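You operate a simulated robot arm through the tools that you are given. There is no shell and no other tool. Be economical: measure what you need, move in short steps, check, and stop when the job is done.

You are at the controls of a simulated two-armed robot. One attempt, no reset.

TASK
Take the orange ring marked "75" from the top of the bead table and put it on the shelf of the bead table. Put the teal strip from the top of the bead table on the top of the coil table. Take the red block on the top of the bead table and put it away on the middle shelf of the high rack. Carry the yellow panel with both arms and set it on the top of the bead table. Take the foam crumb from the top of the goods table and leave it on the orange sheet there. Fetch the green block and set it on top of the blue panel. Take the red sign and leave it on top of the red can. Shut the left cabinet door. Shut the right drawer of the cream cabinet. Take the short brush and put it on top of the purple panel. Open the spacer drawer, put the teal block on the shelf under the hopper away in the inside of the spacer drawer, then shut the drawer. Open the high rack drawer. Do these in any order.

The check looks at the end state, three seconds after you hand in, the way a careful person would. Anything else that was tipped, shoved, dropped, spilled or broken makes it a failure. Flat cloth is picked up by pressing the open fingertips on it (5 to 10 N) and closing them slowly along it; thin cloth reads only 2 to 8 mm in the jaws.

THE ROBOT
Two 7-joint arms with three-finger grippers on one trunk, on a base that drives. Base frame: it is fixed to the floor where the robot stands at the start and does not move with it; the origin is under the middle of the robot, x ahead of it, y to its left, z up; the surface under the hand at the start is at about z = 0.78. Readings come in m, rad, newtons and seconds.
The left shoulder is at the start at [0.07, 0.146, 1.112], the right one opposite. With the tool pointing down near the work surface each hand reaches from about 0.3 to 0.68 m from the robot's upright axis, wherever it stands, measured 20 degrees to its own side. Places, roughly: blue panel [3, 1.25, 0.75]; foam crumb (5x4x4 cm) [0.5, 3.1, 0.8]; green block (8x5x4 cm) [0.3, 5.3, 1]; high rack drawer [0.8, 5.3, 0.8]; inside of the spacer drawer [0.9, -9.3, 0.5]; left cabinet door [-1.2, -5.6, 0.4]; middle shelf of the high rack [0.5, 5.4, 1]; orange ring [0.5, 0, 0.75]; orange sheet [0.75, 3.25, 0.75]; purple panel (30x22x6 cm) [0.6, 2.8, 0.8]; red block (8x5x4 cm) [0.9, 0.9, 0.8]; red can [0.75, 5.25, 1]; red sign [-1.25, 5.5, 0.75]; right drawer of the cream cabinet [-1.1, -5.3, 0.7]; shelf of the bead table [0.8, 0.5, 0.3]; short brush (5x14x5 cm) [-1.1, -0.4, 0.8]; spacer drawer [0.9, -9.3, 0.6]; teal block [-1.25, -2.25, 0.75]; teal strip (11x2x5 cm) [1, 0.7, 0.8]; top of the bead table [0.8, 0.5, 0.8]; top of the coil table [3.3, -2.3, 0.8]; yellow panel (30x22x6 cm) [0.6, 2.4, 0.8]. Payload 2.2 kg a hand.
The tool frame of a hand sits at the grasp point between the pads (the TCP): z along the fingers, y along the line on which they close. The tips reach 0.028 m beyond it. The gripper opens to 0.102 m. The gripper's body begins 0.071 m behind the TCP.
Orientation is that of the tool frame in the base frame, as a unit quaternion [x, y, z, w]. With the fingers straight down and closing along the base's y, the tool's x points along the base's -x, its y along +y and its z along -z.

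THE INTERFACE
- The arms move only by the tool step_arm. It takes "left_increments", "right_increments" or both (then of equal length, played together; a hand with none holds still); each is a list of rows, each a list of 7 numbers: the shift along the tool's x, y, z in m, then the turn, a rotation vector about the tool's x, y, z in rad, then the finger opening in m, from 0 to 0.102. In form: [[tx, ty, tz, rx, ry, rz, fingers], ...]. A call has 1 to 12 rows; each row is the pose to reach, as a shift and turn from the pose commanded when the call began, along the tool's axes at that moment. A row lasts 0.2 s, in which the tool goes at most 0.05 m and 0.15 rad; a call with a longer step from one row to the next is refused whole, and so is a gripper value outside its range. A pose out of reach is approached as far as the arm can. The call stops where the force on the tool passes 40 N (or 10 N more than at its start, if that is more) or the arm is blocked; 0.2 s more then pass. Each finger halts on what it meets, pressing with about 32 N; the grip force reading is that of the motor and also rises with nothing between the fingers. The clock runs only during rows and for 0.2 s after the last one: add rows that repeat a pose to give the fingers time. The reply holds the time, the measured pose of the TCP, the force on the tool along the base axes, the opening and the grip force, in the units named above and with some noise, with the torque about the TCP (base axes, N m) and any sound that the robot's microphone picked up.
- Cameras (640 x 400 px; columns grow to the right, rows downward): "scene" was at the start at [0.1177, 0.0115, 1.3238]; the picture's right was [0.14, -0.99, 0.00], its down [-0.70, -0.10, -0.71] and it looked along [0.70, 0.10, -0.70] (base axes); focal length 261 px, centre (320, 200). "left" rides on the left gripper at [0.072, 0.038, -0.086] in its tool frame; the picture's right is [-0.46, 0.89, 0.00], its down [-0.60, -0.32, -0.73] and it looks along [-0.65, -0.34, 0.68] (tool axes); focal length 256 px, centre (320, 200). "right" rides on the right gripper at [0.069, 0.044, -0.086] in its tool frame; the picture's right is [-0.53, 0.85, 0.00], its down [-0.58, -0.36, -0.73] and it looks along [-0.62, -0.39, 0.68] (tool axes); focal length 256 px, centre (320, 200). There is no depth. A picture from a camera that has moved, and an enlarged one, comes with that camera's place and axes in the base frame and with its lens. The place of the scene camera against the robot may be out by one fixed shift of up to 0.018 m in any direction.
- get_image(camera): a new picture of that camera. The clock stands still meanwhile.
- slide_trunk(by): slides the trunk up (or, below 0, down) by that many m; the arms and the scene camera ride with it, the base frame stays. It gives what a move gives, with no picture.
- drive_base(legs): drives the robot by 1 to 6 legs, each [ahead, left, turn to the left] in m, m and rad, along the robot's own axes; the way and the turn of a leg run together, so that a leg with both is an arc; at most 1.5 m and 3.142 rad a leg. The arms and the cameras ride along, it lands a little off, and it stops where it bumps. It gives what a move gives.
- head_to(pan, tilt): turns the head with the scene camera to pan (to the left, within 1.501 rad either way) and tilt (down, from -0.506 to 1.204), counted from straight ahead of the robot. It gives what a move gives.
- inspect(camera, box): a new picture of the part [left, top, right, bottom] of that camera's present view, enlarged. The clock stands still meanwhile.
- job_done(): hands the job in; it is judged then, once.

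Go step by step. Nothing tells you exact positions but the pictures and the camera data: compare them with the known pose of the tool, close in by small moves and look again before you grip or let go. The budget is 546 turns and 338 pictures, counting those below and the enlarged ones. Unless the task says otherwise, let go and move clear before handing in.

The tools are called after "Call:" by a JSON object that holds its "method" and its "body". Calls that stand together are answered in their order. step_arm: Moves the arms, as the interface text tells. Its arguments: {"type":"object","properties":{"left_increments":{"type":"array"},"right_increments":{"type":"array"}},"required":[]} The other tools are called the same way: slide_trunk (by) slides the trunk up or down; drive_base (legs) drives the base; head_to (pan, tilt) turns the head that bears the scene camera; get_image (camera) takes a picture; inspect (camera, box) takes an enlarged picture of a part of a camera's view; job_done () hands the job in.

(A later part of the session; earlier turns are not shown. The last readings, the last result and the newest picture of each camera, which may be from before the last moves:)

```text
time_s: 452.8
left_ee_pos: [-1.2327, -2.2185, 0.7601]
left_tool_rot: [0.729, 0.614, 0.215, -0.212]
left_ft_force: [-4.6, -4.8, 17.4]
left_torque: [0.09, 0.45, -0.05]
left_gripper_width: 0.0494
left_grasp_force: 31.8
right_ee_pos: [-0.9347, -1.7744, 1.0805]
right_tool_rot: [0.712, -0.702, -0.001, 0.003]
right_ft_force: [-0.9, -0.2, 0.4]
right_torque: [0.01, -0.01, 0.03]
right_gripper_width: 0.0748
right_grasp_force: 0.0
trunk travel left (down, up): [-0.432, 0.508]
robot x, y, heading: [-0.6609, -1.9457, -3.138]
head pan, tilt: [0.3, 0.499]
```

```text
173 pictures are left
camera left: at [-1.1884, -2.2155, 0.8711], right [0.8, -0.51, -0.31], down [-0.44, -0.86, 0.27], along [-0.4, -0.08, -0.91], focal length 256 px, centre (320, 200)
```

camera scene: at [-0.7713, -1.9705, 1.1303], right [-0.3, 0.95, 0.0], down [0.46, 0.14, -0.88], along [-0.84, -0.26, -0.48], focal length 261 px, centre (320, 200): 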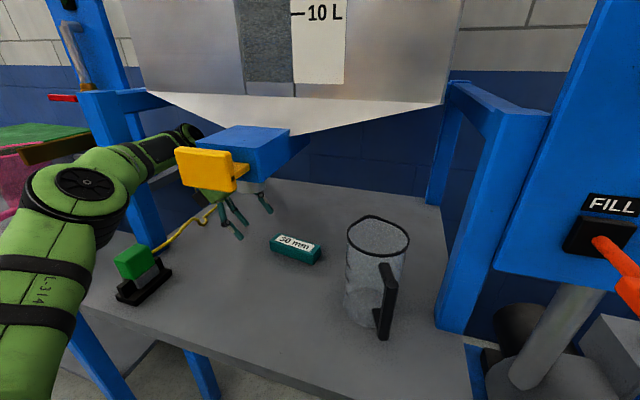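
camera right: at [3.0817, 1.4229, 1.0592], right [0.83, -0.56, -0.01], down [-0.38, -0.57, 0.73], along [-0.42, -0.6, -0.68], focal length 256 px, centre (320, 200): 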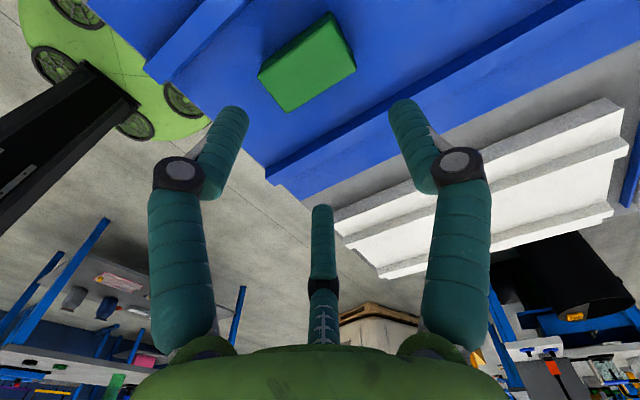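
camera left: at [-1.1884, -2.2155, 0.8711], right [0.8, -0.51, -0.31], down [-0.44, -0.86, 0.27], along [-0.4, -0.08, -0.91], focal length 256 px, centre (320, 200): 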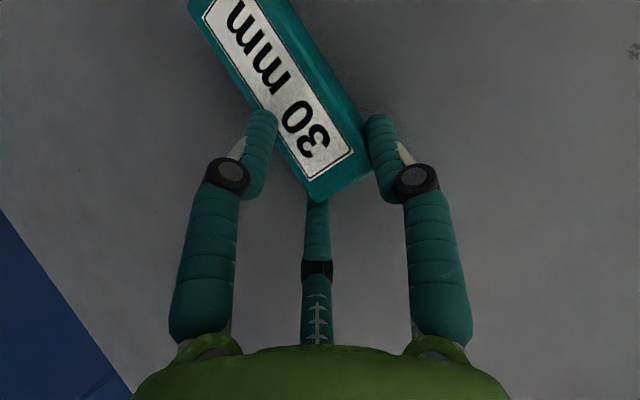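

The grip took hold along both sides with the end finger. I test with a tiny lift.

Call:
{"method": "step_arm", "body": {"left_increments": [[0.0046, 0, -0.0066, 0, 0, 0, 0.03], [0.0103, 0, -0.0148, 0, 0, 0, 0.03], [0.0103, 0, -0.0148, 0, 0, 0, 0.03]]}}

Call:
{"method": "get_image", "body": {"camera": "left"}}

Call:
{"method": "inspect", "body": {"camera": "scene", "box": [140, 110, 440, 320]}}

```text
time_s: 453.6
left_ee_pos: [-1.2335, -2.2196, 0.7741]
left_tool_rot: [0.729, 0.615, 0.217, -0.208]
left_ft_force: [-0.5, 0.3, -2.5]
left_torque: [-0.09, 0.03, -0.02]
left_gripper_width: 0.0492
left_grasp_force: 31.8
right_ee_pos: [-0.9362, -1.7746, 1.0803]
right_tool_rot: [0.712, -0.702, 0.0, 0.002]
right_ft_force: [0.8, 0.3, 0.4]
right_torque: [0.01, -0.03, 0.02]
right_gripper_width: 0.0751
right_grasp_force: 0.1
trunk travel left (down, up): [-0.432, 0.508]
robot x, y, heading: [-0.6633, -1.942, -3.138]
head pan, tilt: [0.3, 0.499]
```

```text
172 pictures are left
camera left: at [-1.1892, -2.2162, 0.8854], right [0.8, -0.51, -0.3], down [-0.45, -0.85, 0.26], along [-0.39, -0.08, -0.92], focal length 256 px, centre (320, 200)
```

left: 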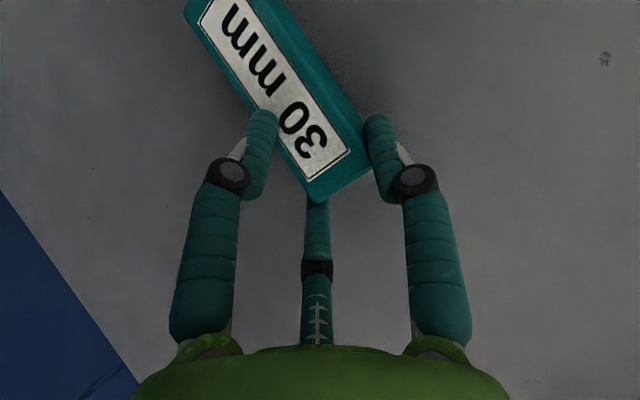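

```text
1.90 times, centred on (290, 215) of scene
camera zoom: at [-0.813, -1.9709, 1.1302], right [-0.3, 0.95, 0.0], down [0.46, 0.14, -0.88], along [-0.84, -0.26, -0.48], focal length 498 px, centre (377, 171)
```

zoom: 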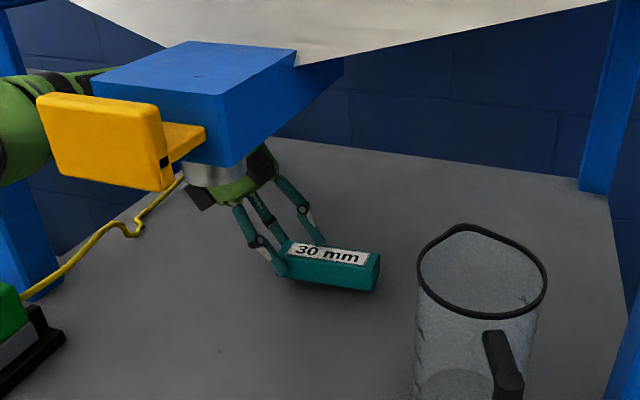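

Block lifted cleanly. I retrace the entry: shift left first, then back straight out.

Call:
{"method": "step_arm", "body": {"left_increments": [[-0.0147, 0.003, -0.0146, 0, 0, 0, 0.03], [-0.0295, 0.006, -0.0291, 0, 0, 0, 0.03], [-0.0442, 0.0095, -0.0437, 0, 0, 0, 0.03], [-0.0442, 0.0095, -0.0437, 0, 0, 0, 0.03]]}}

Call:
{"method": "inspect", "body": {"camera": "scene", "box": [0, 60, 400, 320]}}

```text
time_s: 454.6
left_ee_pos: [-1.2265, -2.2788, 0.787]
left_tool_rot: [0.728, 0.615, 0.215, -0.21]
left_ft_force: [-0.5, 0.3, -2.5]
left_torque: [-0.11, 0.0, -0.04]
left_gripper_width: 0.0488
left_grasp_force: 31.9
left hand out of reach, approached as far as the arm can: row 3, 4
right_ee_pos: [-0.9374, -1.7736, 1.0791]
right_tool_rot: [0.712, -0.702, 0.0, 0.003]
right_ft_force: [-0.4, 0.0, 0.3]
right_torque: [-0.04, 0.04, -0.03]
right_gripper_width: 0.075
right_grasp_force: 0.1
trunk travel left (down, up): [-0.432, 0.508]
robot x, y, heading: [-0.66, -1.942, -3.137]
head pan, tilt: [0.3, 0.499]
```

```text
1.54 times, centred on (200, 190) of scene
camera zoom: at [-0.8129, -1.9705, 1.1303], right [-0.3, 0.95, 0.0], down [0.46, 0.14, -0.88], along [-0.84, -0.26, -0.48], focal length 402 px, centre (505, 215)
```

zoom: 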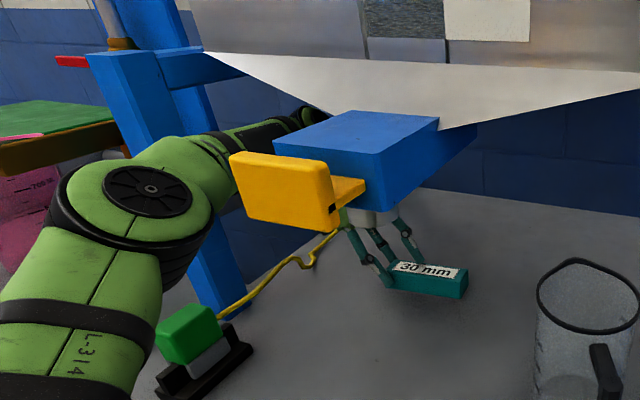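

Call:
{"method": "drive_base", "body": {"legs": [[-0.2, 0, 0]]}}

Call:
{"method": "drive_base", "body": {"legs": [[-0.35, 0, 0]]}}

Call:
{"method": "get_image", "body": {"camera": "scene"}}

```text
time_s: 456.2
left_ee_pos: [-1.031, -2.2767, 0.7872]
left_tool_rot: [0.73, 0.614, 0.216, -0.209]
left_ft_force: [0.4, -0.1, -1.1]
left_torque: [-0.08, 0.01, 0.03]
left_gripper_width: 0.0485
left_grasp_force: 31.7
right_ee_pos: [-0.7389, -1.7731, 1.0791]
right_tool_rot: [0.711, -0.703, -0.001, 0.002]
right_ft_force: [1.1, 0.3, -0.8]
right_torque: [0.0, 0.01, 0.0]
right_gripper_width: 0.075
right_grasp_force: 0.0
trunk travel left (down, up): [-0.432, 0.508]
robot x, y, heading: [-0.4645, -1.9428, -3.138]
head pan, tilt: [0.3, 0.499]
```

```text
time_s: 458.4
left_ee_pos: [-0.6808, -2.2737, 0.7863]
left_tool_rot: [0.73, 0.614, 0.216, -0.209]
left_ft_force: [0.0, 0.3, -1.8]
left_torque: [-0.08, -0.02, 0.05]
left_gripper_width: 0.0484
left_grasp_force: 32.4
right_ee_pos: [-0.3875, -1.7727, 1.0795]
right_tool_rot: [0.71, -0.704, -0.001, 0.002]
right_ft_force: [-0.8, 0.9, -0.5]
right_torque: [0.0, 0.01, 0.01]
right_gripper_width: 0.075
right_grasp_force: 0.0
trunk travel left (down, up): [-0.432, 0.508]
robot x, y, heading: [-0.1133, -1.9411, 3.14]
head pan, tilt: [0.3, 0.499]
```

```text
169 pictures are left
camera scene: at [-0.2643, -1.9697, 1.1304], right [-0.29, 0.96, 0.0], down [0.46, 0.14, -0.88], along [-0.84, -0.26, -0.48], focal length 261 px, centre (320, 200)
```

scene: 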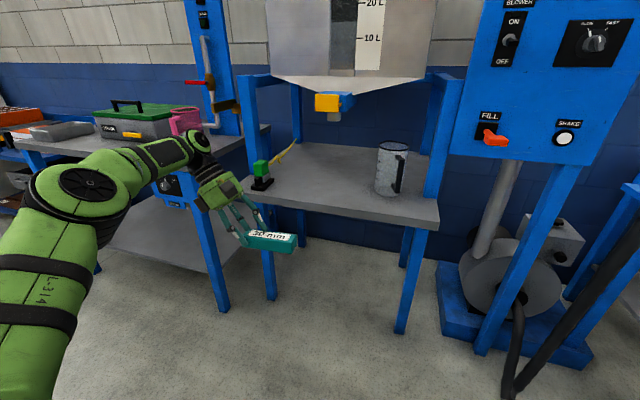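

Spacer out cleanly. I raise the trunk and look south toward the cabinet.

Call:
{"method": "slide_trunk", "body": {"by": 0.3}}

Call:
{"method": "head_to", "body": {"pan": 1.3, "tilt": 0.3}}

Call:
{"method": "get_image", "body": {"camera": "scene"}}

```text
time_s: 461.4
left_ee_pos: [-0.6808, -2.2753, 1.0879]
left_tool_rot: [0.73, 0.613, 0.218, -0.208]
left_ft_force: [-0.2, 0.2, -1.1]
left_torque: [-0.08, 0.01, 0.0]
left_gripper_width: 0.0482
left_grasp_force: 31.7
right_ee_pos: [-0.3873, -1.7726, 1.3793]
right_tool_rot: [0.71, -0.704, -0.001, 0.001]
right_ft_force: [0.1, -0.1, 1.1]
right_torque: [0.01, -0.03, -0.01]
right_gripper_width: 0.0753
right_grasp_force: 0.1
trunk travel left (down, up): [-0.732, 0.208]
robot x, y, heading: [-0.1165, -1.9416, 3.143]
head pan, tilt: [0.3, 0.499]
```

```text
time_s: 462.7
left_ee_pos: [-0.6805, -2.2754, 1.0867]
left_tool_rot: [0.73, 0.614, 0.216, -0.21]
left_ft_force: [0.0, 0.0, -0.9]
left_torque: [-0.1, 0.0, 0.02]
left_gripper_width: 0.0483
left_grasp_force: 32.3
right_ee_pos: [-0.3863, -1.7726, 1.3803]
right_tool_rot: [0.709, -0.705, 0.0, 0.002]
right_ft_force: [0.1, 0.1, 0.1]
right_torque: [-0.01, 0.0, -0.01]
right_gripper_width: 0.0749
right_grasp_force: 0.1
trunk travel left (down, up): [-0.732, 0.208]
robot x, y, heading: [-0.115, -1.9396, 3.142]
head pan, tilt: [1.3, 0.3]
```

```text
168 pictures are left
camera scene: at [-0.2029, -2.0328, 1.4487], right [-0.96, 0.27, 0.0], down [0.08, 0.28, -0.96], along [-0.26, -0.92, -0.3], focal length 261 px, centre (320, 200)
```

scene: 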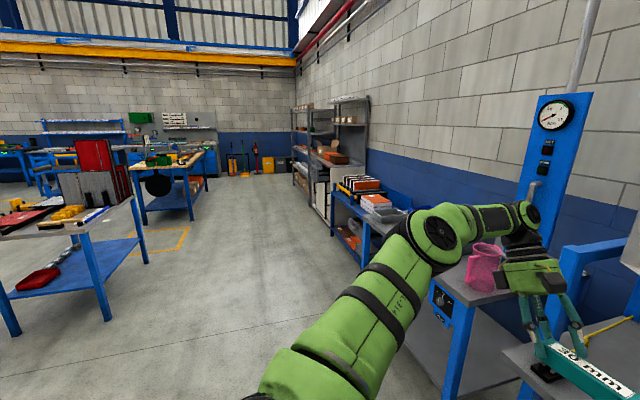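

Call:
{"method": "drive_base", "body": {"legs": [[-0.12, 0, 0], [0, 0, 1.57], [1.2, 0, 0], [1.0, 0, 0]]}}

Call:
{"method": "head_to", "body": {"pan": -0.7, "tilt": 0.45}}

Call:
{"method": "get_image", "body": {"camera": "scene"}}

```text
time_s: 478.2
left_ee_pos: [0.2462, -4.7228, 1.0876]
left_tool_rot: [0.105, 0.948, 0.012, -0.301]
left_ft_force: [-0.4, 0.7, -1.6]
left_torque: [-0.01, -0.08, 0.0]
left_gripper_width: 0.0473
left_grasp_force: 32.4
right_ee_pos: [-0.2425, -4.4054, 1.3804]
right_tool_rot: [1.0, -0.019, 0.0, 0.002]
right_ft_force: [-0.2, -0.3, -0.3]
right_torque: [0.03, -0.02, 0.0]
right_gripper_width: 0.0749
right_grasp_force: 0.1
trunk travel left (down, up): [-0.732, 0.208]
robot x, y, heading: [-0.0628, -4.1385, -1.617]
head pan, tilt: [1.3, 0.3]
```

```text
time_s: 480.1
left_ee_pos: [0.2452, -4.7223, 1.0868]
left_tool_rot: [0.104, 0.948, 0.012, -0.3]
left_ft_force: [0.7, 0.0, -1.3]
left_torque: [0.02, -0.08, 0.01]
left_gripper_width: 0.0472
left_grasp_force: 31.8
right_ee_pos: [-0.2435, -4.4061, 1.3789]
right_tool_rot: [1.0, -0.019, 0.001, 0.002]
right_ft_force: [-1.0, 0.3, 0.8]
right_torque: [0.02, 0.0, -0.01]
right_gripper_width: 0.0748
right_grasp_force: 0.0
trunk travel left (down, up): [-0.732, 0.208]
robot x, y, heading: [-0.0604, -4.1415, -1.614]
head pan, tilt: [-0.7, 0.45]
```

```text
167 pictures are left
camera scene: at [-0.1391, -4.2596, 1.4348], right [-0.73, 0.68, 0.0], down [0.3, 0.32, -0.9], along [-0.61, -0.66, -0.44], focal length 261 px, centre (320, 200)
```

scene: 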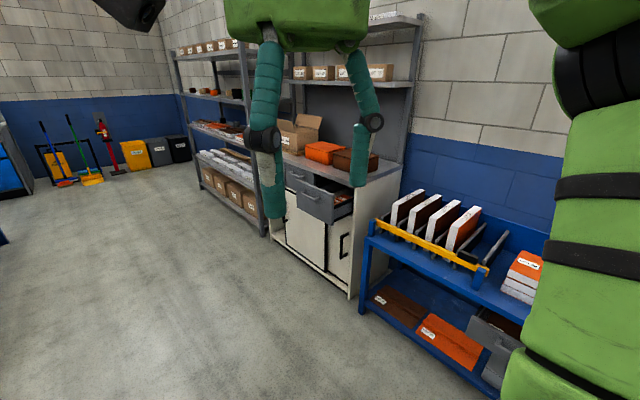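

Call:
{"method": "get_image", "body": {"camera": "left"}}

Call:
{"method": "inspect", "body": {"camera": "scene", "box": [200, 100, 440, 310]}}

```text
166 pictures are left
camera left: at [0.2438, -4.6791, 1.1975], right [0.55, 0.78, -0.3], down [0.83, -0.49, 0.27], along [0.06, -0.4, -0.92], focal length 256 px, centre (320, 200)
```

left: 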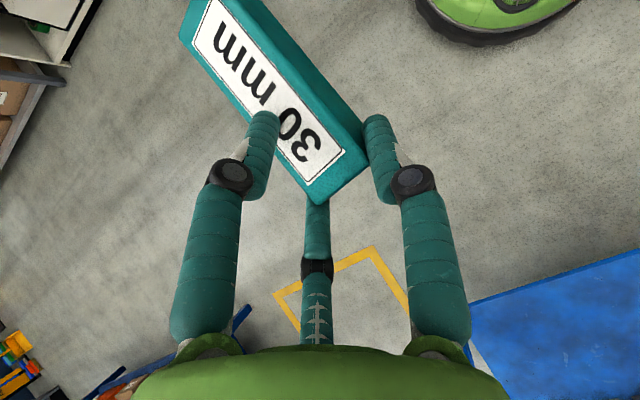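

```text
1.90 times, centred on (320, 205) of scene
camera zoom: at [-0.1391, -4.2596, 1.4348], right [-0.73, 0.68, 0.0], down [0.3, 0.32, -0.9], along [-0.61, -0.66, -0.44], focal length 498 px, centre (320, 190)
```

zoom: 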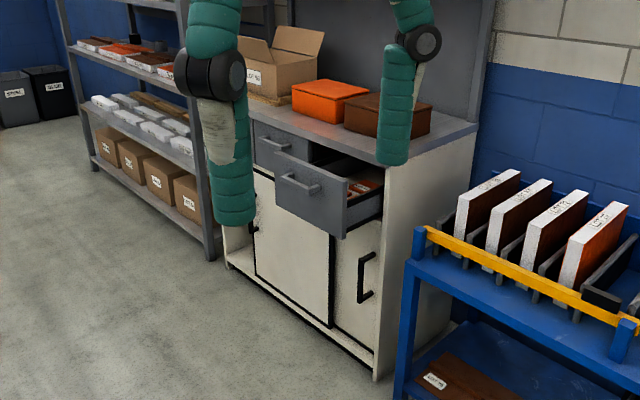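

The block creeps slightly in the grip, so I take it to the spacer drawer first. Look ahead southward.

Call:
{"method": "head_to", "body": {"pan": 0.15, "tilt": 0.3}}

Call:
{"method": "get_image", "body": {"camera": "scene"}}

```text
time_s: 481.3
left_ee_pos: [0.2446, -4.7229, 1.087]
left_tool_rot: [0.103, 0.948, 0.011, -0.301]
left_ft_force: [0.9, -0.3, -1.3]
left_torque: [-0.02, -0.07, 0.01]
left_gripper_width: 0.0474
left_grasp_force: 31.8
right_ee_pos: [-0.2444, -4.4065, 1.3801]
right_tool_rot: [1.0, -0.02, 0.001, 0.002]
right_ft_force: [-0.6, 0.1, -0.2]
right_torque: [0.02, 0.0, -0.02]
right_gripper_width: 0.0751
right_grasp_force: 0.1
trunk travel left (down, up): [-0.732, 0.208]
robot x, y, heading: [-0.0639, -4.1408, -1.617]
head pan, tilt: [0.15, 0.3]
```

```text
164 pictures are left
camera scene: at [-0.0672, -4.285, 1.4487], right [-0.99, -0.1, 0.0], down [-0.03, 0.29, -0.96], along [0.1, -0.95, -0.3], focal length 261 px, centre (320, 200)
```

scene: 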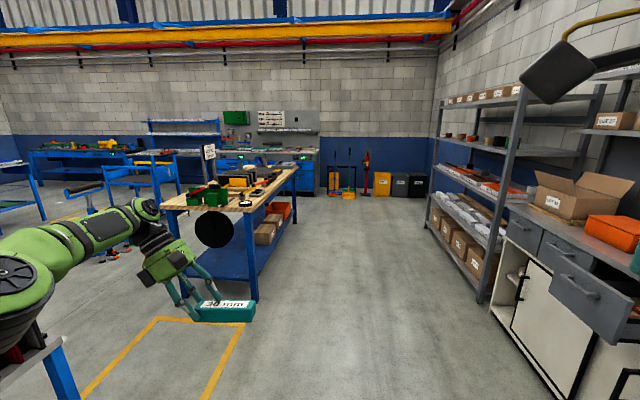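

Call:
{"method": "inspect", "body": {"camera": "scene", "box": [140, 90, 400, 250]}}

```text
2.46 times, centred on (270, 170) of scene
camera zoom: at [-0.0672, -4.285, 1.4487], right [-0.99, -0.1, 0.0], down [-0.03, 0.29, -0.96], along [0.1, -0.95, -0.3], focal length 643 px, centre (443, 274)
```

zoom: 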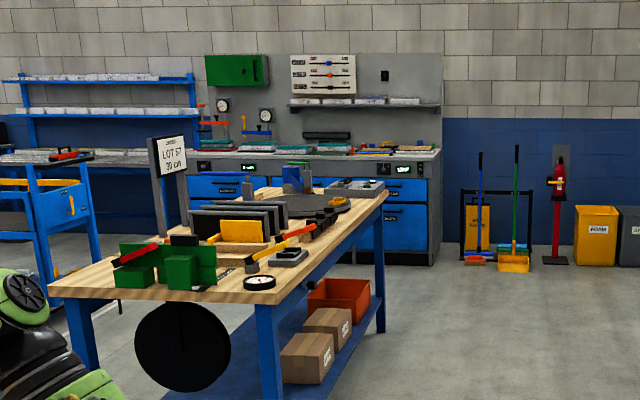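

Path is clear along x≈-0.1. I drive south past the wooden bench to the wall bench.

Call:
{"method": "drive_base", "body": {"legs": [[0, 0, 0.045], [1.4, 0, 0], [1.4, 0, 0], [1.0, 0, 0]]}}

Call:
{"method": "head_to", "body": {"pan": 0.5, "tilt": 0.4}}

Call:
{"method": "get_image", "body": {"camera": "scene"}}

```text
time_s: 500.2
left_ee_pos: [0.3316, -8.529, 1.0869]
left_tool_rot: [0.075, 0.951, 0.003, -0.3]
left_ft_force: [0.2, -0.4, -1.2]
left_torque: [-0.02, -0.08, 0.01]
left_gripper_width: 0.0471
left_grasp_force: 32.0
right_ee_pos: [-0.1744, -8.2424, 1.3793]
right_tool_rot: [1.0, 0.011, 0.001, 0.003]
right_ft_force: [0.6, 0.5, 0.1]
right_torque: [0.0, 0.0, 0.02]
right_gripper_width: 0.0748
right_grasp_force: 0.1
trunk travel left (down, up): [-0.732, 0.208]
robot x, y, heading: [-0.0082, -7.9704, -1.556]
head pan, tilt: [0.15, 0.3]
```

```text
time_s: 501.0
left_ee_pos: [0.3323, -8.5305, 1.0867]
left_tool_rot: [0.076, 0.95, 0.004, -0.302]
left_ft_force: [0.7, 0.0, -1.5]
left_torque: [0.0, -0.08, 0.0]
left_gripper_width: 0.0471
left_grasp_force: 32.1
right_ee_pos: [-0.1726, -8.2439, 1.3789]
right_tool_rot: [1.0, 0.011, 0.001, 0.002]
right_ft_force: [0.2, 0.7, 1.0]
right_torque: [0.0, 0.0, 0.0]
right_gripper_width: 0.0751
right_grasp_force: 0.0
trunk travel left (down, up): [-0.732, 0.208]
robot x, y, heading: [-0.0072, -7.9693, -1.558]
head pan, tilt: [0.499, 0.4]
```

```text
162 pictures are left
camera scene: at [0.0249, -8.1003, 1.4395], right [-0.87, -0.49, 0.0], down [-0.19, 0.34, -0.92], along [0.45, -0.8, -0.39], focal length 261 px, centre (320, 200)
```

scene: 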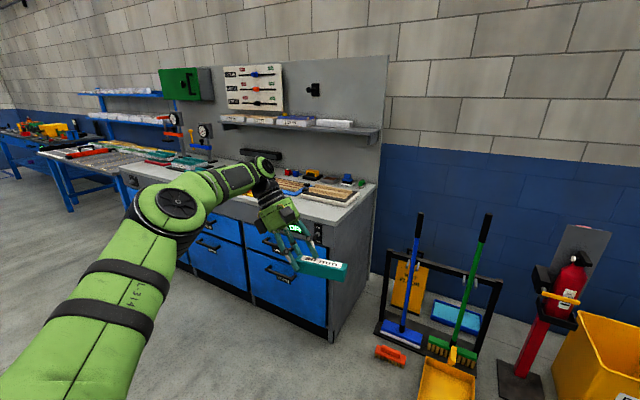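

Call:
{"method": "drive_base", "body": {"legs": [[0.22, 0, -0.012], [0, 0.9, 0]]}}

Call:
{"method": "head_to", "body": {"pan": -0.1, "tilt": 0.7}}

Call:
{"method": "get_image", "body": {"camera": "scene"}}

```text
time_s: 507.1
left_ee_pos: [1.2348, -8.7542, 1.0875]
left_tool_rot: [0.083, 0.95, 0.005, -0.301]
left_ft_force: [0.4, -0.3, -1.6]
left_torque: [0.01, -0.08, 0.01]
left_gripper_width: 0.0469
left_grasp_force: 32.1
right_ee_pos: [0.7321, -8.4594, 1.3794]
right_tool_rot: [1.0, 0.003, 0.002, 0.001]
right_ft_force: [-0.5, -0.2, 0.6]
right_torque: [-0.01, -0.04, 0.0]
right_gripper_width: 0.075
right_grasp_force: 0.1
trunk travel left (down, up): [-0.732, 0.208]
robot x, y, heading: [0.9052, -8.1842, -1.575]
head pan, tilt: [0.499, 0.4]
```

```text
time_s: 508.1
left_ee_pos: [1.2351, -8.7544, 1.087]
left_tool_rot: [0.084, 0.95, 0.007, -0.301]
left_ft_force: [-0.2, 0.1, -0.4]
left_torque: [0.0, -0.06, -0.03]
left_gripper_width: 0.0471
left_grasp_force: 32.0
right_ee_pos: [0.7317, -8.46, 1.3806]
right_tool_rot: [1.0, 0.002, 0.001, 0.001]
right_ft_force: [-0.2, -0.1, -0.5]
right_torque: [0.0, 0.01, -0.02]
right_gripper_width: 0.0749
right_grasp_force: 0.0
trunk travel left (down, up): [-0.732, 0.208]
robot x, y, heading: [0.9058, -8.1892, -1.574]
head pan, tilt: [-0.099, 0.7]
```

```text
161 pictures are left
camera scene: at [0.882, -8.3224, 1.4127], right [-0.99, 0.1, 0.0], down [0.07, 0.64, -0.77], along [-0.08, -0.76, -0.64], focal length 261 px, centre (320, 200)
```

scene: 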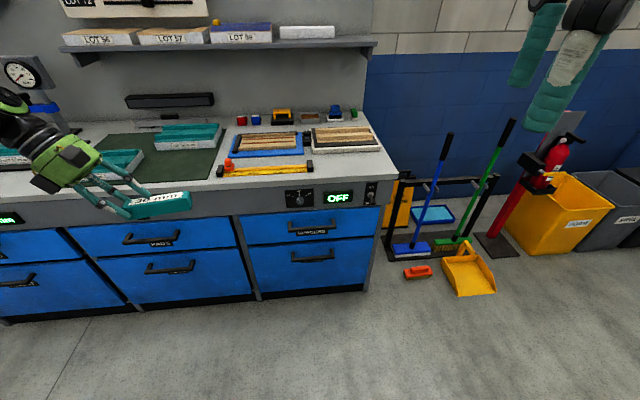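

Call:
{"method": "inspect", "body": {"camera": "scene", "box": [60, 180, 400, 310]}}

```text
1.88 times, centred on (230, 245) of scene
camera zoom: at [0.882, -8.3224, 1.4127], right [-0.99, 0.1, 0.0], down [0.07, 0.64, -0.77], along [-0.08, -0.76, -0.64], focal length 492 px, centre (489, 115)
```

zoom: 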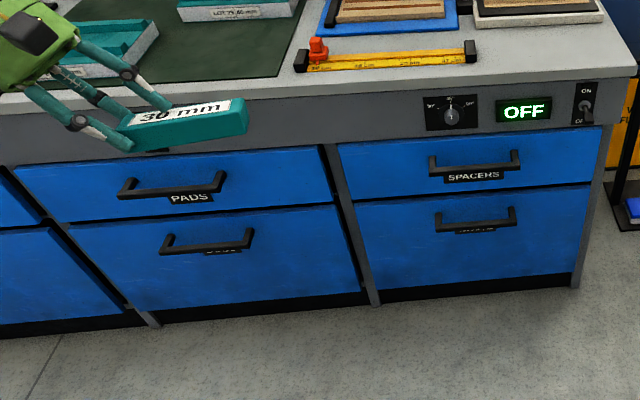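

The SPACERS drawer is top right; handle near x≈0.835. I raise and draw back the left hand with the block, and set the right hand to point forward for pulling.

Call:
{"method": "step_arm", "body": {"left_increments": [[0.023, 0.023, -0.026, 0, 0, 0, 0.03], [0.046, 0.047, -0.052, 0, 0, 0, 0.03], [0.069, 0.07, -0.078, 0, 0, 0, 0.03], [0.092, 0.093, -0.103, 0, 0, 0, 0.03], [0.115, 0.117, -0.129, 0, 0, 0, 0.03], [0.138, 0.14, -0.155, 0, 0, 0, 0.03], [0.138, 0.14, -0.155, 0, 0, 0, 0.03], [0.138, 0.14, -0.155, 0, 0, 0, 0.03], [0.138, 0.14, -0.155, 0, 0, 0, 0.03], [0.138, 0.14, -0.155, 0, 0, 0, 0.03], [0.138, 0.14, -0.155, 0, 0, 0, 0.03], [0.138, 0.14, -0.155, 0, 0, 0, 0.03]], "right_increments": [[0.0117, 0.03, 0.0275, 0, 0, 0, 0.08], [0.0234, 0.06, 0.055, -0.143, 0, 0, 0.08], [0.035, 0.09, 0.0825, -0.286, 0, 0, 0.08], [0.047, 0.12, 0.11, -0.428, 0, 0, 0.08], [0.0585, 0.15, 0.1375, -0.571, 0, 0, 0.08], [0.07, 0.18, 0.165, -0.714, 0, 0, 0.08], [0.082, 0.21, 0.1925, -0.857, 0, 0, 0.08], [0.0936, 0.24, 0.22, -1.0, 0, 0, 0.08], [0.105, 0.27, 0.2475, -1.142, 0, 0, 0.08], [0.117, 0.3, 0.275, -1.285, 0, 0, 0.08], [0.129, 0.33, 0.3025, -1.428, 0, 0, 0.08], [0.14, 0.36, 0.33, -1.571, 0, 0, 0.08]]}}

Call:
{"method": "get_image", "body": {"camera": "right"}}

```text
time_s: 510.6
left_ee_pos: [1.2365, -8.6082, 1.2856]
left_tool_rot: [0.082, 0.95, 0.006, -0.301]
left_ft_force: [0.6, -1.6, -2.1]
left_torque: [0.05, -0.07, -0.04]
left_gripper_width: 0.0471
left_grasp_force: 32.0
right_ee_pos: [0.8855, -8.8212, 1.0577]
right_tool_rot: [0.707, -0.001, 0.001, 0.707]
right_ft_force: [-0.5, -0.8, -1.2]
right_torque: [-0.03, 0.05, 0.03]
right_gripper_width: 0.0801
right_grasp_force: 0.1
right hand out of reach, approached as far as the arm can: row 12
trunk travel left (down, up): [-0.732, 0.208]
robot x, y, heading: [0.9054, -8.1876, -1.573]
head pan, tilt: [-0.099, 0.7]
```

```text
159 pictures are left
camera right: at [0.9542, -8.7345, 1.0995], right [-0.54, 0.0, 0.84], down [-0.58, 0.73, -0.37], along [-0.62, -0.68, -0.39], focal length 256 px, centre (320, 200)
```

right: 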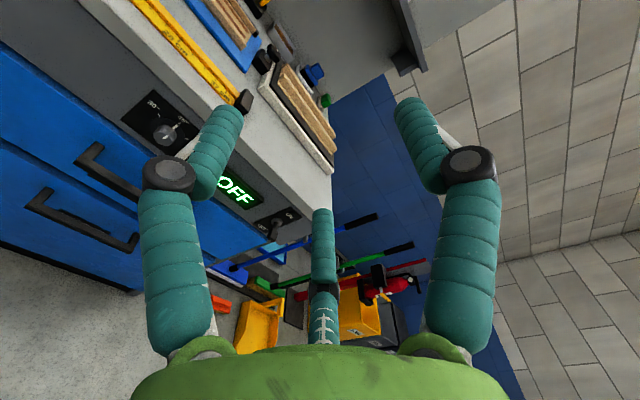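

Call:
{"method": "slide_trunk", "body": {"by": -0.4}}

Call:
{"method": "drive_base", "body": {"legs": [[0.08, -0.03, 0]]}}

Call:
{"method": "get_image", "body": {"camera": "right"}}

Call:
{"method": "get_image", "body": {"camera": "scene"}}

```text
time_s: 514.5
left_ee_pos: [1.2353, -8.6044, 0.8882]
left_tool_rot: [0.084, 0.95, 0.006, -0.301]
left_ft_force: [-0.3, 0.1, -1.9]
left_torque: [0.04, -0.09, -0.02]
left_gripper_width: 0.047
left_grasp_force: 32.5
right_ee_pos: [0.8865, -8.8178, 0.6561]
right_tool_rot: [0.707, -0.001, 0.001, 0.707]
right_ft_force: [-0.1, 0.4, -0.2]
right_torque: [0.0, 0.0, -0.01]
right_gripper_width: 0.0799
right_grasp_force: 0.2
trunk travel left (down, up): [-0.332, 0.608]
robot x, y, heading: [0.9005, -8.187, -1.576]
head pan, tilt: [-0.099, 0.7]
```

```text
time_s: 515.6
left_ee_pos: [1.2057, -8.6838, 0.8867]
left_tool_rot: [0.084, 0.95, 0.006, -0.301]
left_ft_force: [-0.4, -0.6, -1.2]
left_torque: [0.02, -0.06, -0.01]
left_gripper_width: 0.0472
left_grasp_force: 32.0
right_ee_pos: [0.8563, -8.8984, 0.656]
right_tool_rot: [0.708, -0.001, 0.002, 0.706]
right_ft_force: [0.0, 0.8, 0.6]
right_torque: [-0.08, -0.03, 0.0]
right_gripper_width: 0.08
right_grasp_force: 0.1
trunk travel left (down, up): [-0.332, 0.608]
robot x, y, heading: [0.877, -8.2637, -1.574]
head pan, tilt: [-0.099, 0.7]
```

```text
158 pictures are left
camera right: at [0.9241, -8.811, 0.6996], right [-0.54, 0.0, 0.84], down [-0.58, 0.73, -0.37], along [-0.62, -0.68, -0.39], focal length 256 px, centre (320, 200)
```

right: 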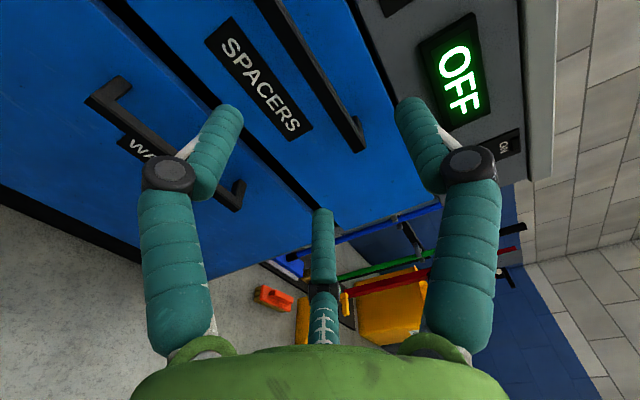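

```text
157 pictures are left
camera scene: at [0.8519, -8.4024, 1.0125], right [-0.99, 0.1, 0.0], down [0.07, 0.64, -0.76], along [-0.08, -0.76, -0.64], focal length 261 px, centre (320, 200)
```

scene: 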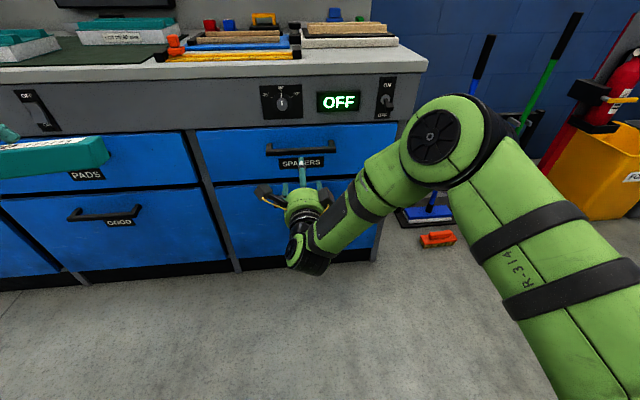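

Call:
{"method": "slide_trunk", "body": {"by": -0.016}}

Call:
{"method": "drive_base", "body": {"legs": [[0.1, -0.01, 0]]}}

Call:
{"method": "get_image", "body": {"camera": "right"}}

```text
time_s: 516.2
left_ee_pos: [1.2071, -8.683, 0.8723]
left_tool_rot: [0.083, 0.95, 0.005, -0.301]
left_ft_force: [-0.6, 0.3, -0.7]
left_torque: [0.0, -0.05, 0.01]
left_gripper_width: 0.0472
left_grasp_force: 31.8
right_ee_pos: [0.8548, -8.8974, 0.6403]
right_tool_rot: [0.708, -0.001, 0.001, 0.706]
right_ft_force: [0.1, 0.7, 0.0]
right_torque: [0.01, 0.01, -0.01]
right_gripper_width: 0.0801
right_grasp_force: 0.1
trunk travel left (down, up): [-0.316, 0.624]
robot x, y, heading: [0.8739, -8.2678, -1.572]
head pan, tilt: [-0.099, 0.7]
```

```text
time_s: 517.3
left_ee_pos: [1.1961, -8.7827, 0.8723]
left_tool_rot: [0.084, 0.95, 0.006, -0.301]
left_ft_force: [0.2, 0.3, -2.4]
left_torque: [0.02, -0.02, -0.02]
left_gripper_width: 0.0469
left_grasp_force: 32.2
right_ee_pos: [0.846, -8.9973, 0.6403]
right_tool_rot: [0.708, 0.0, 0.003, 0.706]
right_ft_force: [-0.2, -0.6, -0.4]
right_torque: [-0.01, 0.01, -0.04]
right_gripper_width: 0.0799
right_grasp_force: 0.0
trunk travel left (down, up): [-0.316, 0.624]
robot x, y, heading: [0.8623, -8.3639, -1.577]
head pan, tilt: [-0.099, 0.7]
```

```text
156 pictures are left
camera right: at [0.9141, -8.9099, 0.6837], right [-0.54, 0.0, 0.84], down [-0.58, 0.73, -0.37], along [-0.62, -0.68, -0.39], focal length 256 px, centre (320, 200)
```

right: 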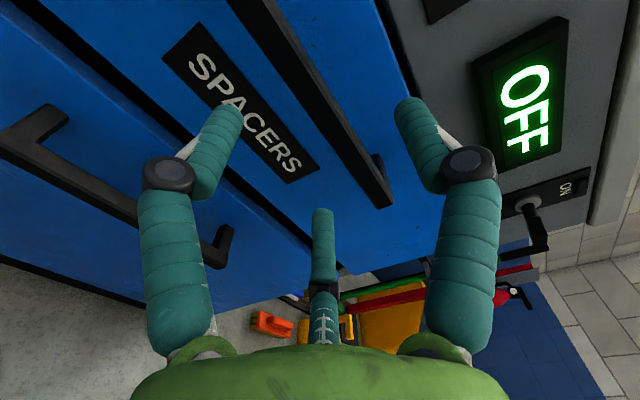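

Call:
{"method": "drive_base", "body": {"legs": [[0.065, 0, 0]]}}

Call:
{"method": "step_arm", "body": {"right_increments": [[0, 0.003, 0, 0, 0, 0, 0.06], [0, 0.003, 0, 0, 0, 0, 0.04], [0, 0.003, 0, 0, 0, 0, 0.02], [0, 0.003, 0, 0, 0, 0, 0.005], [0, 0.003, 0, 0, 0, 0, 0.005], [0, 0.003, 0, 0, 0, 0, 0.005]]}}

Call:
{"method": "get_image", "body": {"camera": "right"}}

```text
time_s: 518.3
left_ee_pos: [1.1971, -8.8473, 0.8713]
left_tool_rot: [0.084, 0.95, 0.007, -0.3]
left_ft_force: [1.1, -0.7, -0.8]
left_torque: [0.04, -0.01, 0.0]
left_gripper_width: 0.0471
left_grasp_force: 32.6
right_ee_pos: [0.8452, -9.0627, 0.6405]
right_tool_rot: [0.708, -0.001, 0.003, 0.706]
right_ft_force: [-0.3, -1.3, 0.3]
right_torque: [-0.01, 0.0, 0.01]
right_gripper_width: 0.0803
right_grasp_force: 0.1
trunk travel left (down, up): [-0.316, 0.624]
robot x, y, heading: [0.8629, -8.4268, -1.574]
head pan, tilt: [-0.099, 0.7]
```

```text
time_s: 519.7
left_ee_pos: [1.1966, -8.8473, 0.8708]
left_tool_rot: [0.083, 0.95, 0.006, -0.301]
left_ft_force: [0.9, -0.3, -0.9]
left_torque: [0.04, -0.12, -0.01]
left_gripper_width: 0.047
left_grasp_force: 31.7
right_ee_pos: [0.848, -9.0604, 0.6395]
right_tool_rot: [0.711, 0.002, 0.003, 0.703]
right_ft_force: [8.6, 7.7, -19.3]
right_torque: [-0.44, 0.13, -0.11]
right_gripper_width: 0.0246
right_grasp_force: 45.0
trunk travel left (down, up): [-0.316, 0.624]
robot x, y, heading: [0.871, -8.433, -1.572]
head pan, tilt: [-0.099, 0.7]
```

```text
155 pictures are left
camera right: at [0.9161, -8.9738, 0.6841], right [-0.54, -0.01, 0.84], down [-0.58, 0.73, -0.36], along [-0.61, -0.68, -0.4], focal length 256 px, centre (320, 200)
```

right: 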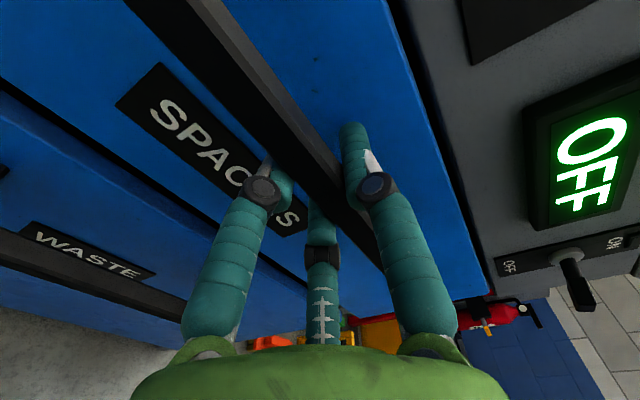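

Call:
{"method": "step_arm", "body": {"right_increments": [[0, -0.005, 0, 0, 0, 0, 0.005], [0, -0.005, 0, 0, 0, 0, 0.005]]}}

Call:
{"method": "drive_base", "body": {"legs": [[-0.22, 0, 0]]}}

Call:
{"method": "get_image", "body": {"camera": "scene"}}

```text
time_s: 520.3
left_ee_pos: [1.1976, -8.8462, 0.871]
left_tool_rot: [0.083, 0.95, 0.005, -0.301]
left_ft_force: [-0.6, 0.1, -1.4]
left_torque: [0.02, -0.05, -0.02]
left_gripper_width: 0.047
left_grasp_force: 31.7
right_ee_pos: [0.848, -9.0613, 0.6402]
right_tool_rot: [0.706, 0.001, 0.003, 0.708]
right_ft_force: [7.4, 8.0, -5.3]
right_torque: [-0.13, 0.31, 1.75]
right_gripper_width: 0.0242
right_grasp_force: 44.9
trunk travel left (down, up): [-0.316, 0.624]
robot x, y, heading: [0.8655, -8.4292, -1.57]
head pan, tilt: [-0.099, 0.7]
```

```text
time_s: 522.0
left_ee_pos: [1.1977, -8.6257, 0.872]
left_tool_rot: [0.084, 0.95, 0.005, -0.3]
left_ft_force: [0.0, -0.6, -2.1]
left_torque: [-0.02, -0.06, -0.04]
left_gripper_width: 0.0469
left_grasp_force: 32.0
right_ee_pos: [0.8473, -8.8406, 0.6402]
right_tool_rot: [0.707, 0.0, 0.001, 0.708]
right_ft_force: [13.7, -2.0, 5.5]
right_torque: [-0.05, -0.17, -0.19]
right_gripper_width: 0.024
right_grasp_force: 45.0
trunk travel left (down, up): [-0.316, 0.624]
robot x, y, heading: [0.8601, -8.2096, -1.572]
head pan, tilt: [-0.099, 0.7]
```

```text
154 pictures are left
camera scene: at [0.8438, -8.3435, 0.9968], right [-0.99, 0.1, 0.0], down [0.06, 0.64, -0.77], along [-0.08, -0.76, -0.64], focal length 261 px, centre (320, 200)
```

scene: 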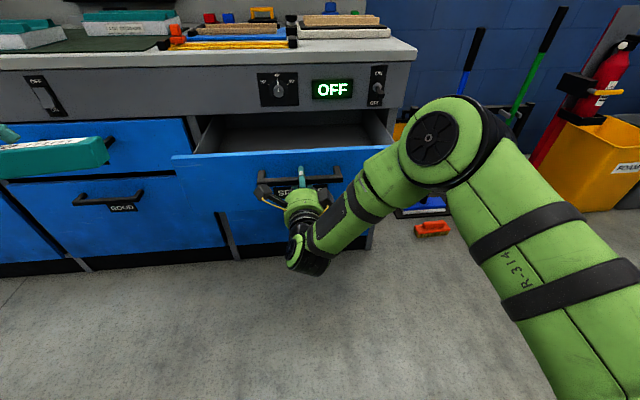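

Call:
{"method": "drive_base", "body": {"legs": [[-0.1, 0, 0]]}}

Call:
{"method": "get_image", "body": {"camera": "scene"}}

```text
time_s: 523.2
left_ee_pos: [1.1973, -8.5285, 0.8705]
left_tool_rot: [0.085, 0.949, 0.007, -0.302]
left_ft_force: [0.8, 0.3, -1.3]
left_torque: [-0.02, -0.09, 0.02]
left_gripper_width: 0.0469
left_grasp_force: 32.0
right_ee_pos: [0.8467, -8.7432, 0.6393]
right_tool_rot: [0.706, 0.001, 0.002, 0.708]
right_ft_force: [7.6, -2.5, 1.5]
right_torque: [0.03, -0.03, 0.27]
right_gripper_width: 0.0243
right_grasp_force: 44.8
trunk travel left (down, up): [-0.316, 0.624]
robot x, y, heading: [0.865, -8.1099, -1.577]
head pan, tilt: [-0.099, 0.7]
```

```text
153 pictures are left
camera scene: at [0.8433, -8.2459, 0.9967], right [-0.99, 0.1, 0.0], down [0.07, 0.64, -0.77], along [-0.08, -0.76, -0.64], focal length 261 px, centre (320, 200)
```

scene: 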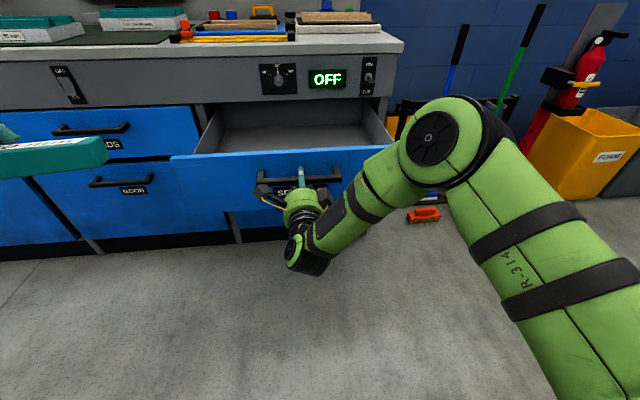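

Drawer is wide open. I release the handle, lift the right hand away, and line up the left hand over the drawer.

Call:
{"method": "step_arm", "body": {"right_increments": [[0, 0, 0, 0, 0, 0, 0.04], [0, 0, 0, 0, 0, 0, 0.07], [0, 0, 0, 0, 0, 0, 0.08]]}}

Call:
{"method": "drive_base", "body": {"legs": [[-0.1, 0, 0]]}}

Call:
{"method": "slide_trunk", "body": {"by": 0.25}}

Call:
{"method": "step_arm", "body": {"right_increments": [[0, 0.02, -0.04, 0, 0, 0, 0.08], [0, 0.04, -0.08, 0, 0, 0, 0.08], [0, 0.06, -0.1, 0.15, 0, 0, 0.08], [-0.02, 0.08, -0.12, 0.3, 0, 0, 0.08], [-0.04, 0.1, -0.14, 0.45, 0, 0, 0.08], [-0.06, 0.1, -0.16, 0.6, 0, 0, 0.08], [-0.08, 0.1, -0.18, 0.75, 0, 0, 0.08], [-0.1, 0.1, -0.2, 0.9, 0, 0, 0.08], [-0.12, 0.1, -0.22, 1.05, 0, 0, 0.08], [-0.14, 0.1, -0.24, 1.2, 0, 0, 0.08], [-0.16, 0.1, -0.26, 1.35, 0, 0, 0.08], [-0.17, 0.1, -0.28, 1.5, 0, 0, 0.08]]}}

Call:
{"method": "get_image", "body": {"camera": "scene"}}

```text
time_s: 524.0
left_ee_pos: [1.1959, -8.527, 0.871]
left_tool_rot: [0.084, 0.95, 0.006, -0.301]
left_ft_force: [-0.6, -1.5, -1.8]
left_torque: [-0.01, -0.06, 0.02]
left_gripper_width: 0.047
left_grasp_force: 32.1
right_ee_pos: [0.8465, -8.7432, 0.6395]
right_tool_rot: [0.706, 0.0, 0.003, 0.708]
right_ft_force: [0.6, -0.8, 0.2]
right_torque: [0.0, -0.02, 0.0]
right_gripper_width: 0.0801
right_grasp_force: 0.0
trunk travel left (down, up): [-0.316, 0.624]
robot x, y, heading: [0.866, -8.1063, -1.571]
head pan, tilt: [-0.099, 0.7]
```

```text
time_s: 525.0
left_ee_pos: [1.1964, -8.4903, 0.8721]
left_tool_rot: [0.085, 0.95, 0.005, -0.301]
left_ft_force: [0.7, 0.1, -1.5]
left_torque: [0.0, -0.05, 0.0]
left_gripper_width: 0.0468
left_grasp_force: 32.1
right_ee_pos: [0.8489, -8.705, 0.6405]
right_tool_rot: [0.706, 0.001, 0.004, 0.709]
right_ft_force: [-0.8, -0.8, 0.6]
right_torque: [0.01, 0.0, 0.03]
right_gripper_width: 0.0801
right_grasp_force: 0.1
trunk travel left (down, up): [-0.316, 0.624]
robot x, y, heading: [0.8664, -8.0732, -1.575]
head pan, tilt: [-0.099, 0.7]
stopped in leg 1: the robot was blocked; the commanded pose is now the measured one
```

```text
time_s: 527.6
left_ee_pos: [1.1967, -8.49, 1.1237]
left_tool_rot: [0.086, 0.95, 0.004, -0.301]
left_ft_force: [0.1, 0.7, -1.2]
left_torque: [0.02, -0.1, 0.0]
left_gripper_width: 0.0468
left_grasp_force: 32.0
right_ee_pos: [0.8491, -8.7046, 0.8914]
right_tool_rot: [0.705, 0.0, 0.004, 0.709]
right_ft_force: [0.4, 0.0, -0.2]
right_torque: [0.01, -0.02, 0.01]
right_gripper_width: 0.0798
right_grasp_force: 0.1
trunk travel left (down, up): [-0.566, 0.374]
robot x, y, heading: [0.8669, -8.0756, -1.573]
head pan, tilt: [-0.099, 0.7]
```

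```text
time_s: 530.2
left_ee_pos: [1.1962, -8.4901, 1.1251]
left_tool_rot: [0.086, 0.95, 0.005, -0.301]
left_ft_force: [0.5, 0.4, -1.2]
left_torque: [-0.03, -0.08, -0.03]
left_gripper_width: 0.047
left_grasp_force: 31.8
right_ee_pos: [0.6764, -8.4265, 0.9901]
right_tool_rot: [0.999, 0.002, 0.002, 0.036]
right_ft_force: [-0.5, -0.7, 0.6]
right_torque: [0.03, 0.01, 0.02]
right_gripper_width: 0.0801
right_grasp_force: 0.1
trunk travel left (down, up): [-0.566, 0.374]
robot x, y, heading: [0.8609, -8.0758, -1.576]
head pan, tilt: [-0.099, 0.7]
```

```text
152 pictures are left
camera scene: at [0.8428, -8.2088, 1.2466], right [-0.99, 0.1, 0.0], down [0.07, 0.64, -0.76], along [-0.08, -0.76, -0.64], focal length 261 px, centre (320, 200)
```

scene: 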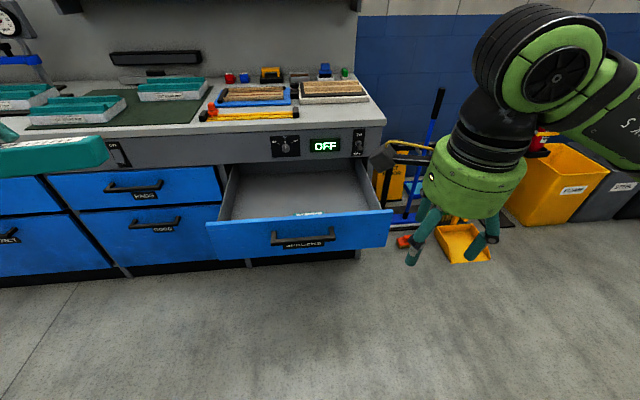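

Call:
{"method": "step_arm", "body": {"left_increments": [[0.0155, -0.034, 0.0125, 0, 0, 0, 0.03], [0.031, -0.067, 0.025, 0, 0, 0, 0.03], [0.0465, -0.1, 0.0375, 0, 0, 0, 0.03], [0.062, -0.1346, 0.05, 0, 0, 0, 0.03], [0.062, -0.1346, 0.05, 0, 0, 0, 0.03]]}}

Call:
{"method": "drive_base", "body": {"legs": [[0.3, -0.2, 0]]}}

Call:
{"method": "get_image", "body": {"camera": "scene"}}

Call:
{"method": "get_image", "body": {"camera": "left"}}

```text
time_s: 531.4
left_ee_pos: [1.0965, -8.6033, 1.1257]
left_tool_rot: [0.091, 0.95, 0.005, -0.298]
left_ft_force: [0.1, 0.6, -1.0]
left_torque: [-0.05, -0.11, 0.06]
left_gripper_width: 0.0471
left_grasp_force: 31.8
left hand out of reach, approached as far as the arm can: row 4
right_ee_pos: [0.6766, -8.4246, 0.992]
right_tool_rot: [0.999, 0.003, 0.003, 0.039]
right_ft_force: [0.3, 1.3, 0.7]
right_torque: [-0.04, 0.02, 0.02]
right_gripper_width: 0.0799
right_grasp_force: 0.0
trunk travel left (down, up): [-0.566, 0.374]
robot x, y, heading: [0.8628, -8.0764, -1.574]
head pan, tilt: [-0.099, 0.7]
```

```text
time_s: 533.8
left_ee_pos: [0.8953, -8.9094, 1.1247]
left_tool_rot: [0.092, 0.95, 0.006, -0.297]
left_ft_force: [0.2, -0.1, -1.4]
left_torque: [-0.01, -0.09, 0.0]
left_gripper_width: 0.047
left_grasp_force: 32.3
right_ee_pos: [0.4759, -8.7302, 0.9901]
right_tool_rot: [0.999, 0.001, 0.003, 0.039]
right_ft_force: [0.9, -0.4, -0.3]
right_torque: [0.01, 0.0, 0.0]
right_gripper_width: 0.08
right_grasp_force: 0.1
trunk travel left (down, up): [-0.566, 0.374]
robot x, y, heading: [0.6672, -8.3793, -1.577]
head pan, tilt: [-0.099, 0.7]
```

```text
151 pictures are left
camera scene: at [0.6422, -8.5125, 1.2467], right [-0.99, 0.11, 0.0], down [0.07, 0.64, -0.76], along [-0.08, -0.76, -0.64], focal length 261 px, centre (320, 200)
```

scene: 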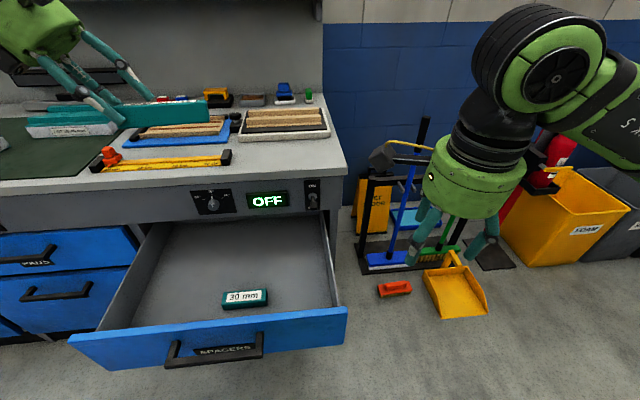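

```text
150 pictures are left
camera left: at [0.8923, -8.8658, 1.2345], right [0.53, 0.79, -0.3], down [0.84, -0.46, 0.27], along [0.08, -0.4, -0.91], focal length 256 px, centre (320, 200)
```

left: 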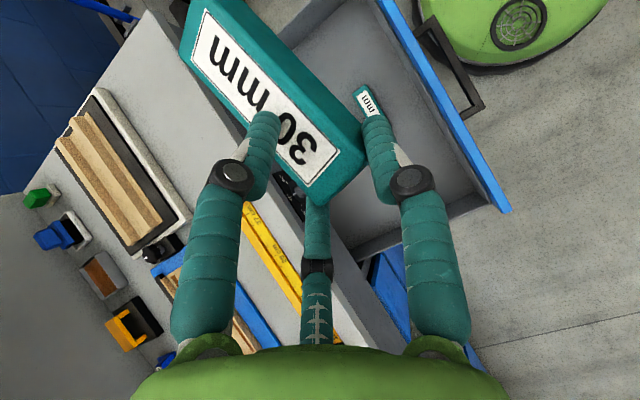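

A second identical spacer already lies at the front of the drawer; I'll set ours behind it at y≈-8.99.

Call:
{"method": "drive_base", "body": {"legs": [[0.075, 0, 0]]}}

Call:
{"method": "slide_trunk", "body": {"by": -0.33}}

Call:
{"method": "get_image", "body": {"camera": "scene"}}

Call:
{"method": "get_image", "body": {"camera": "left"}}

```text
time_s: 534.8
left_ee_pos: [0.8952, -8.9848, 1.1245]
left_tool_rot: [0.092, 0.95, 0.006, -0.297]
left_ft_force: [-0.3, 0.3, -1.4]
left_torque: [0.02, -0.07, 0.01]
left_gripper_width: 0.0469
left_grasp_force: 31.7
right_ee_pos: [0.4746, -8.8061, 0.9909]
right_tool_rot: [0.999, 0.002, 0.003, 0.038]
right_ft_force: [0.1, -0.4, -0.1]
right_torque: [0.0, -0.01, 0.03]
right_gripper_width: 0.08
right_grasp_force: 0.0
trunk travel left (down, up): [-0.566, 0.374]
robot x, y, heading: [0.6628, -8.4528, -1.575]
head pan, tilt: [-0.099, 0.7]
```

```text
time_s: 538.0
left_ee_pos: [0.8957, -8.986, 0.7942]
left_tool_rot: [0.092, 0.95, 0.005, -0.298]
left_ft_force: [0.3, -1.2, -1.2]
left_torque: [0.03, -0.08, -0.03]
left_gripper_width: 0.0469
left_grasp_force: 31.9
right_ee_pos: [0.4753, -8.8062, 0.6597]
right_tool_rot: [0.999, 0.002, 0.004, 0.038]
right_ft_force: [-0.2, 0.8, 0.0]
right_torque: [0.02, -0.01, -0.01]
right_gripper_width: 0.0798
right_grasp_force: 0.1
trunk travel left (down, up): [-0.236, 0.704]
robot x, y, heading: [0.6648, -8.4545, -1.577]
head pan, tilt: [-0.099, 0.7]
```

```text
149 pictures are left
camera scene: at [0.6419, -8.5888, 0.9167], right [-0.99, 0.1, 0.0], down [0.07, 0.64, -0.76], along [-0.08, -0.76, -0.64], focal length 261 px, centre (320, 200)
```

scene: 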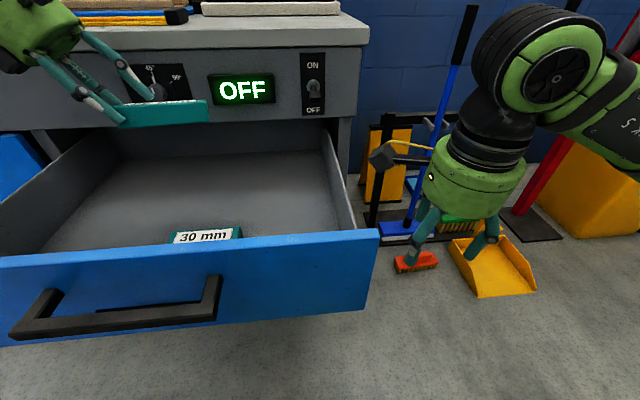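

```text
148 pictures are left
camera left: at [0.8928, -8.9415, 0.9046], right [0.53, 0.79, -0.3], down [0.84, -0.46, 0.27], along [0.08, -0.4, -0.91], focal length 256 px, centre (320, 200)
```

left: 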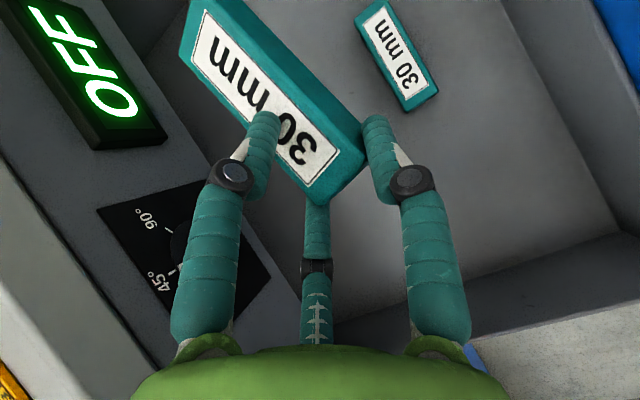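

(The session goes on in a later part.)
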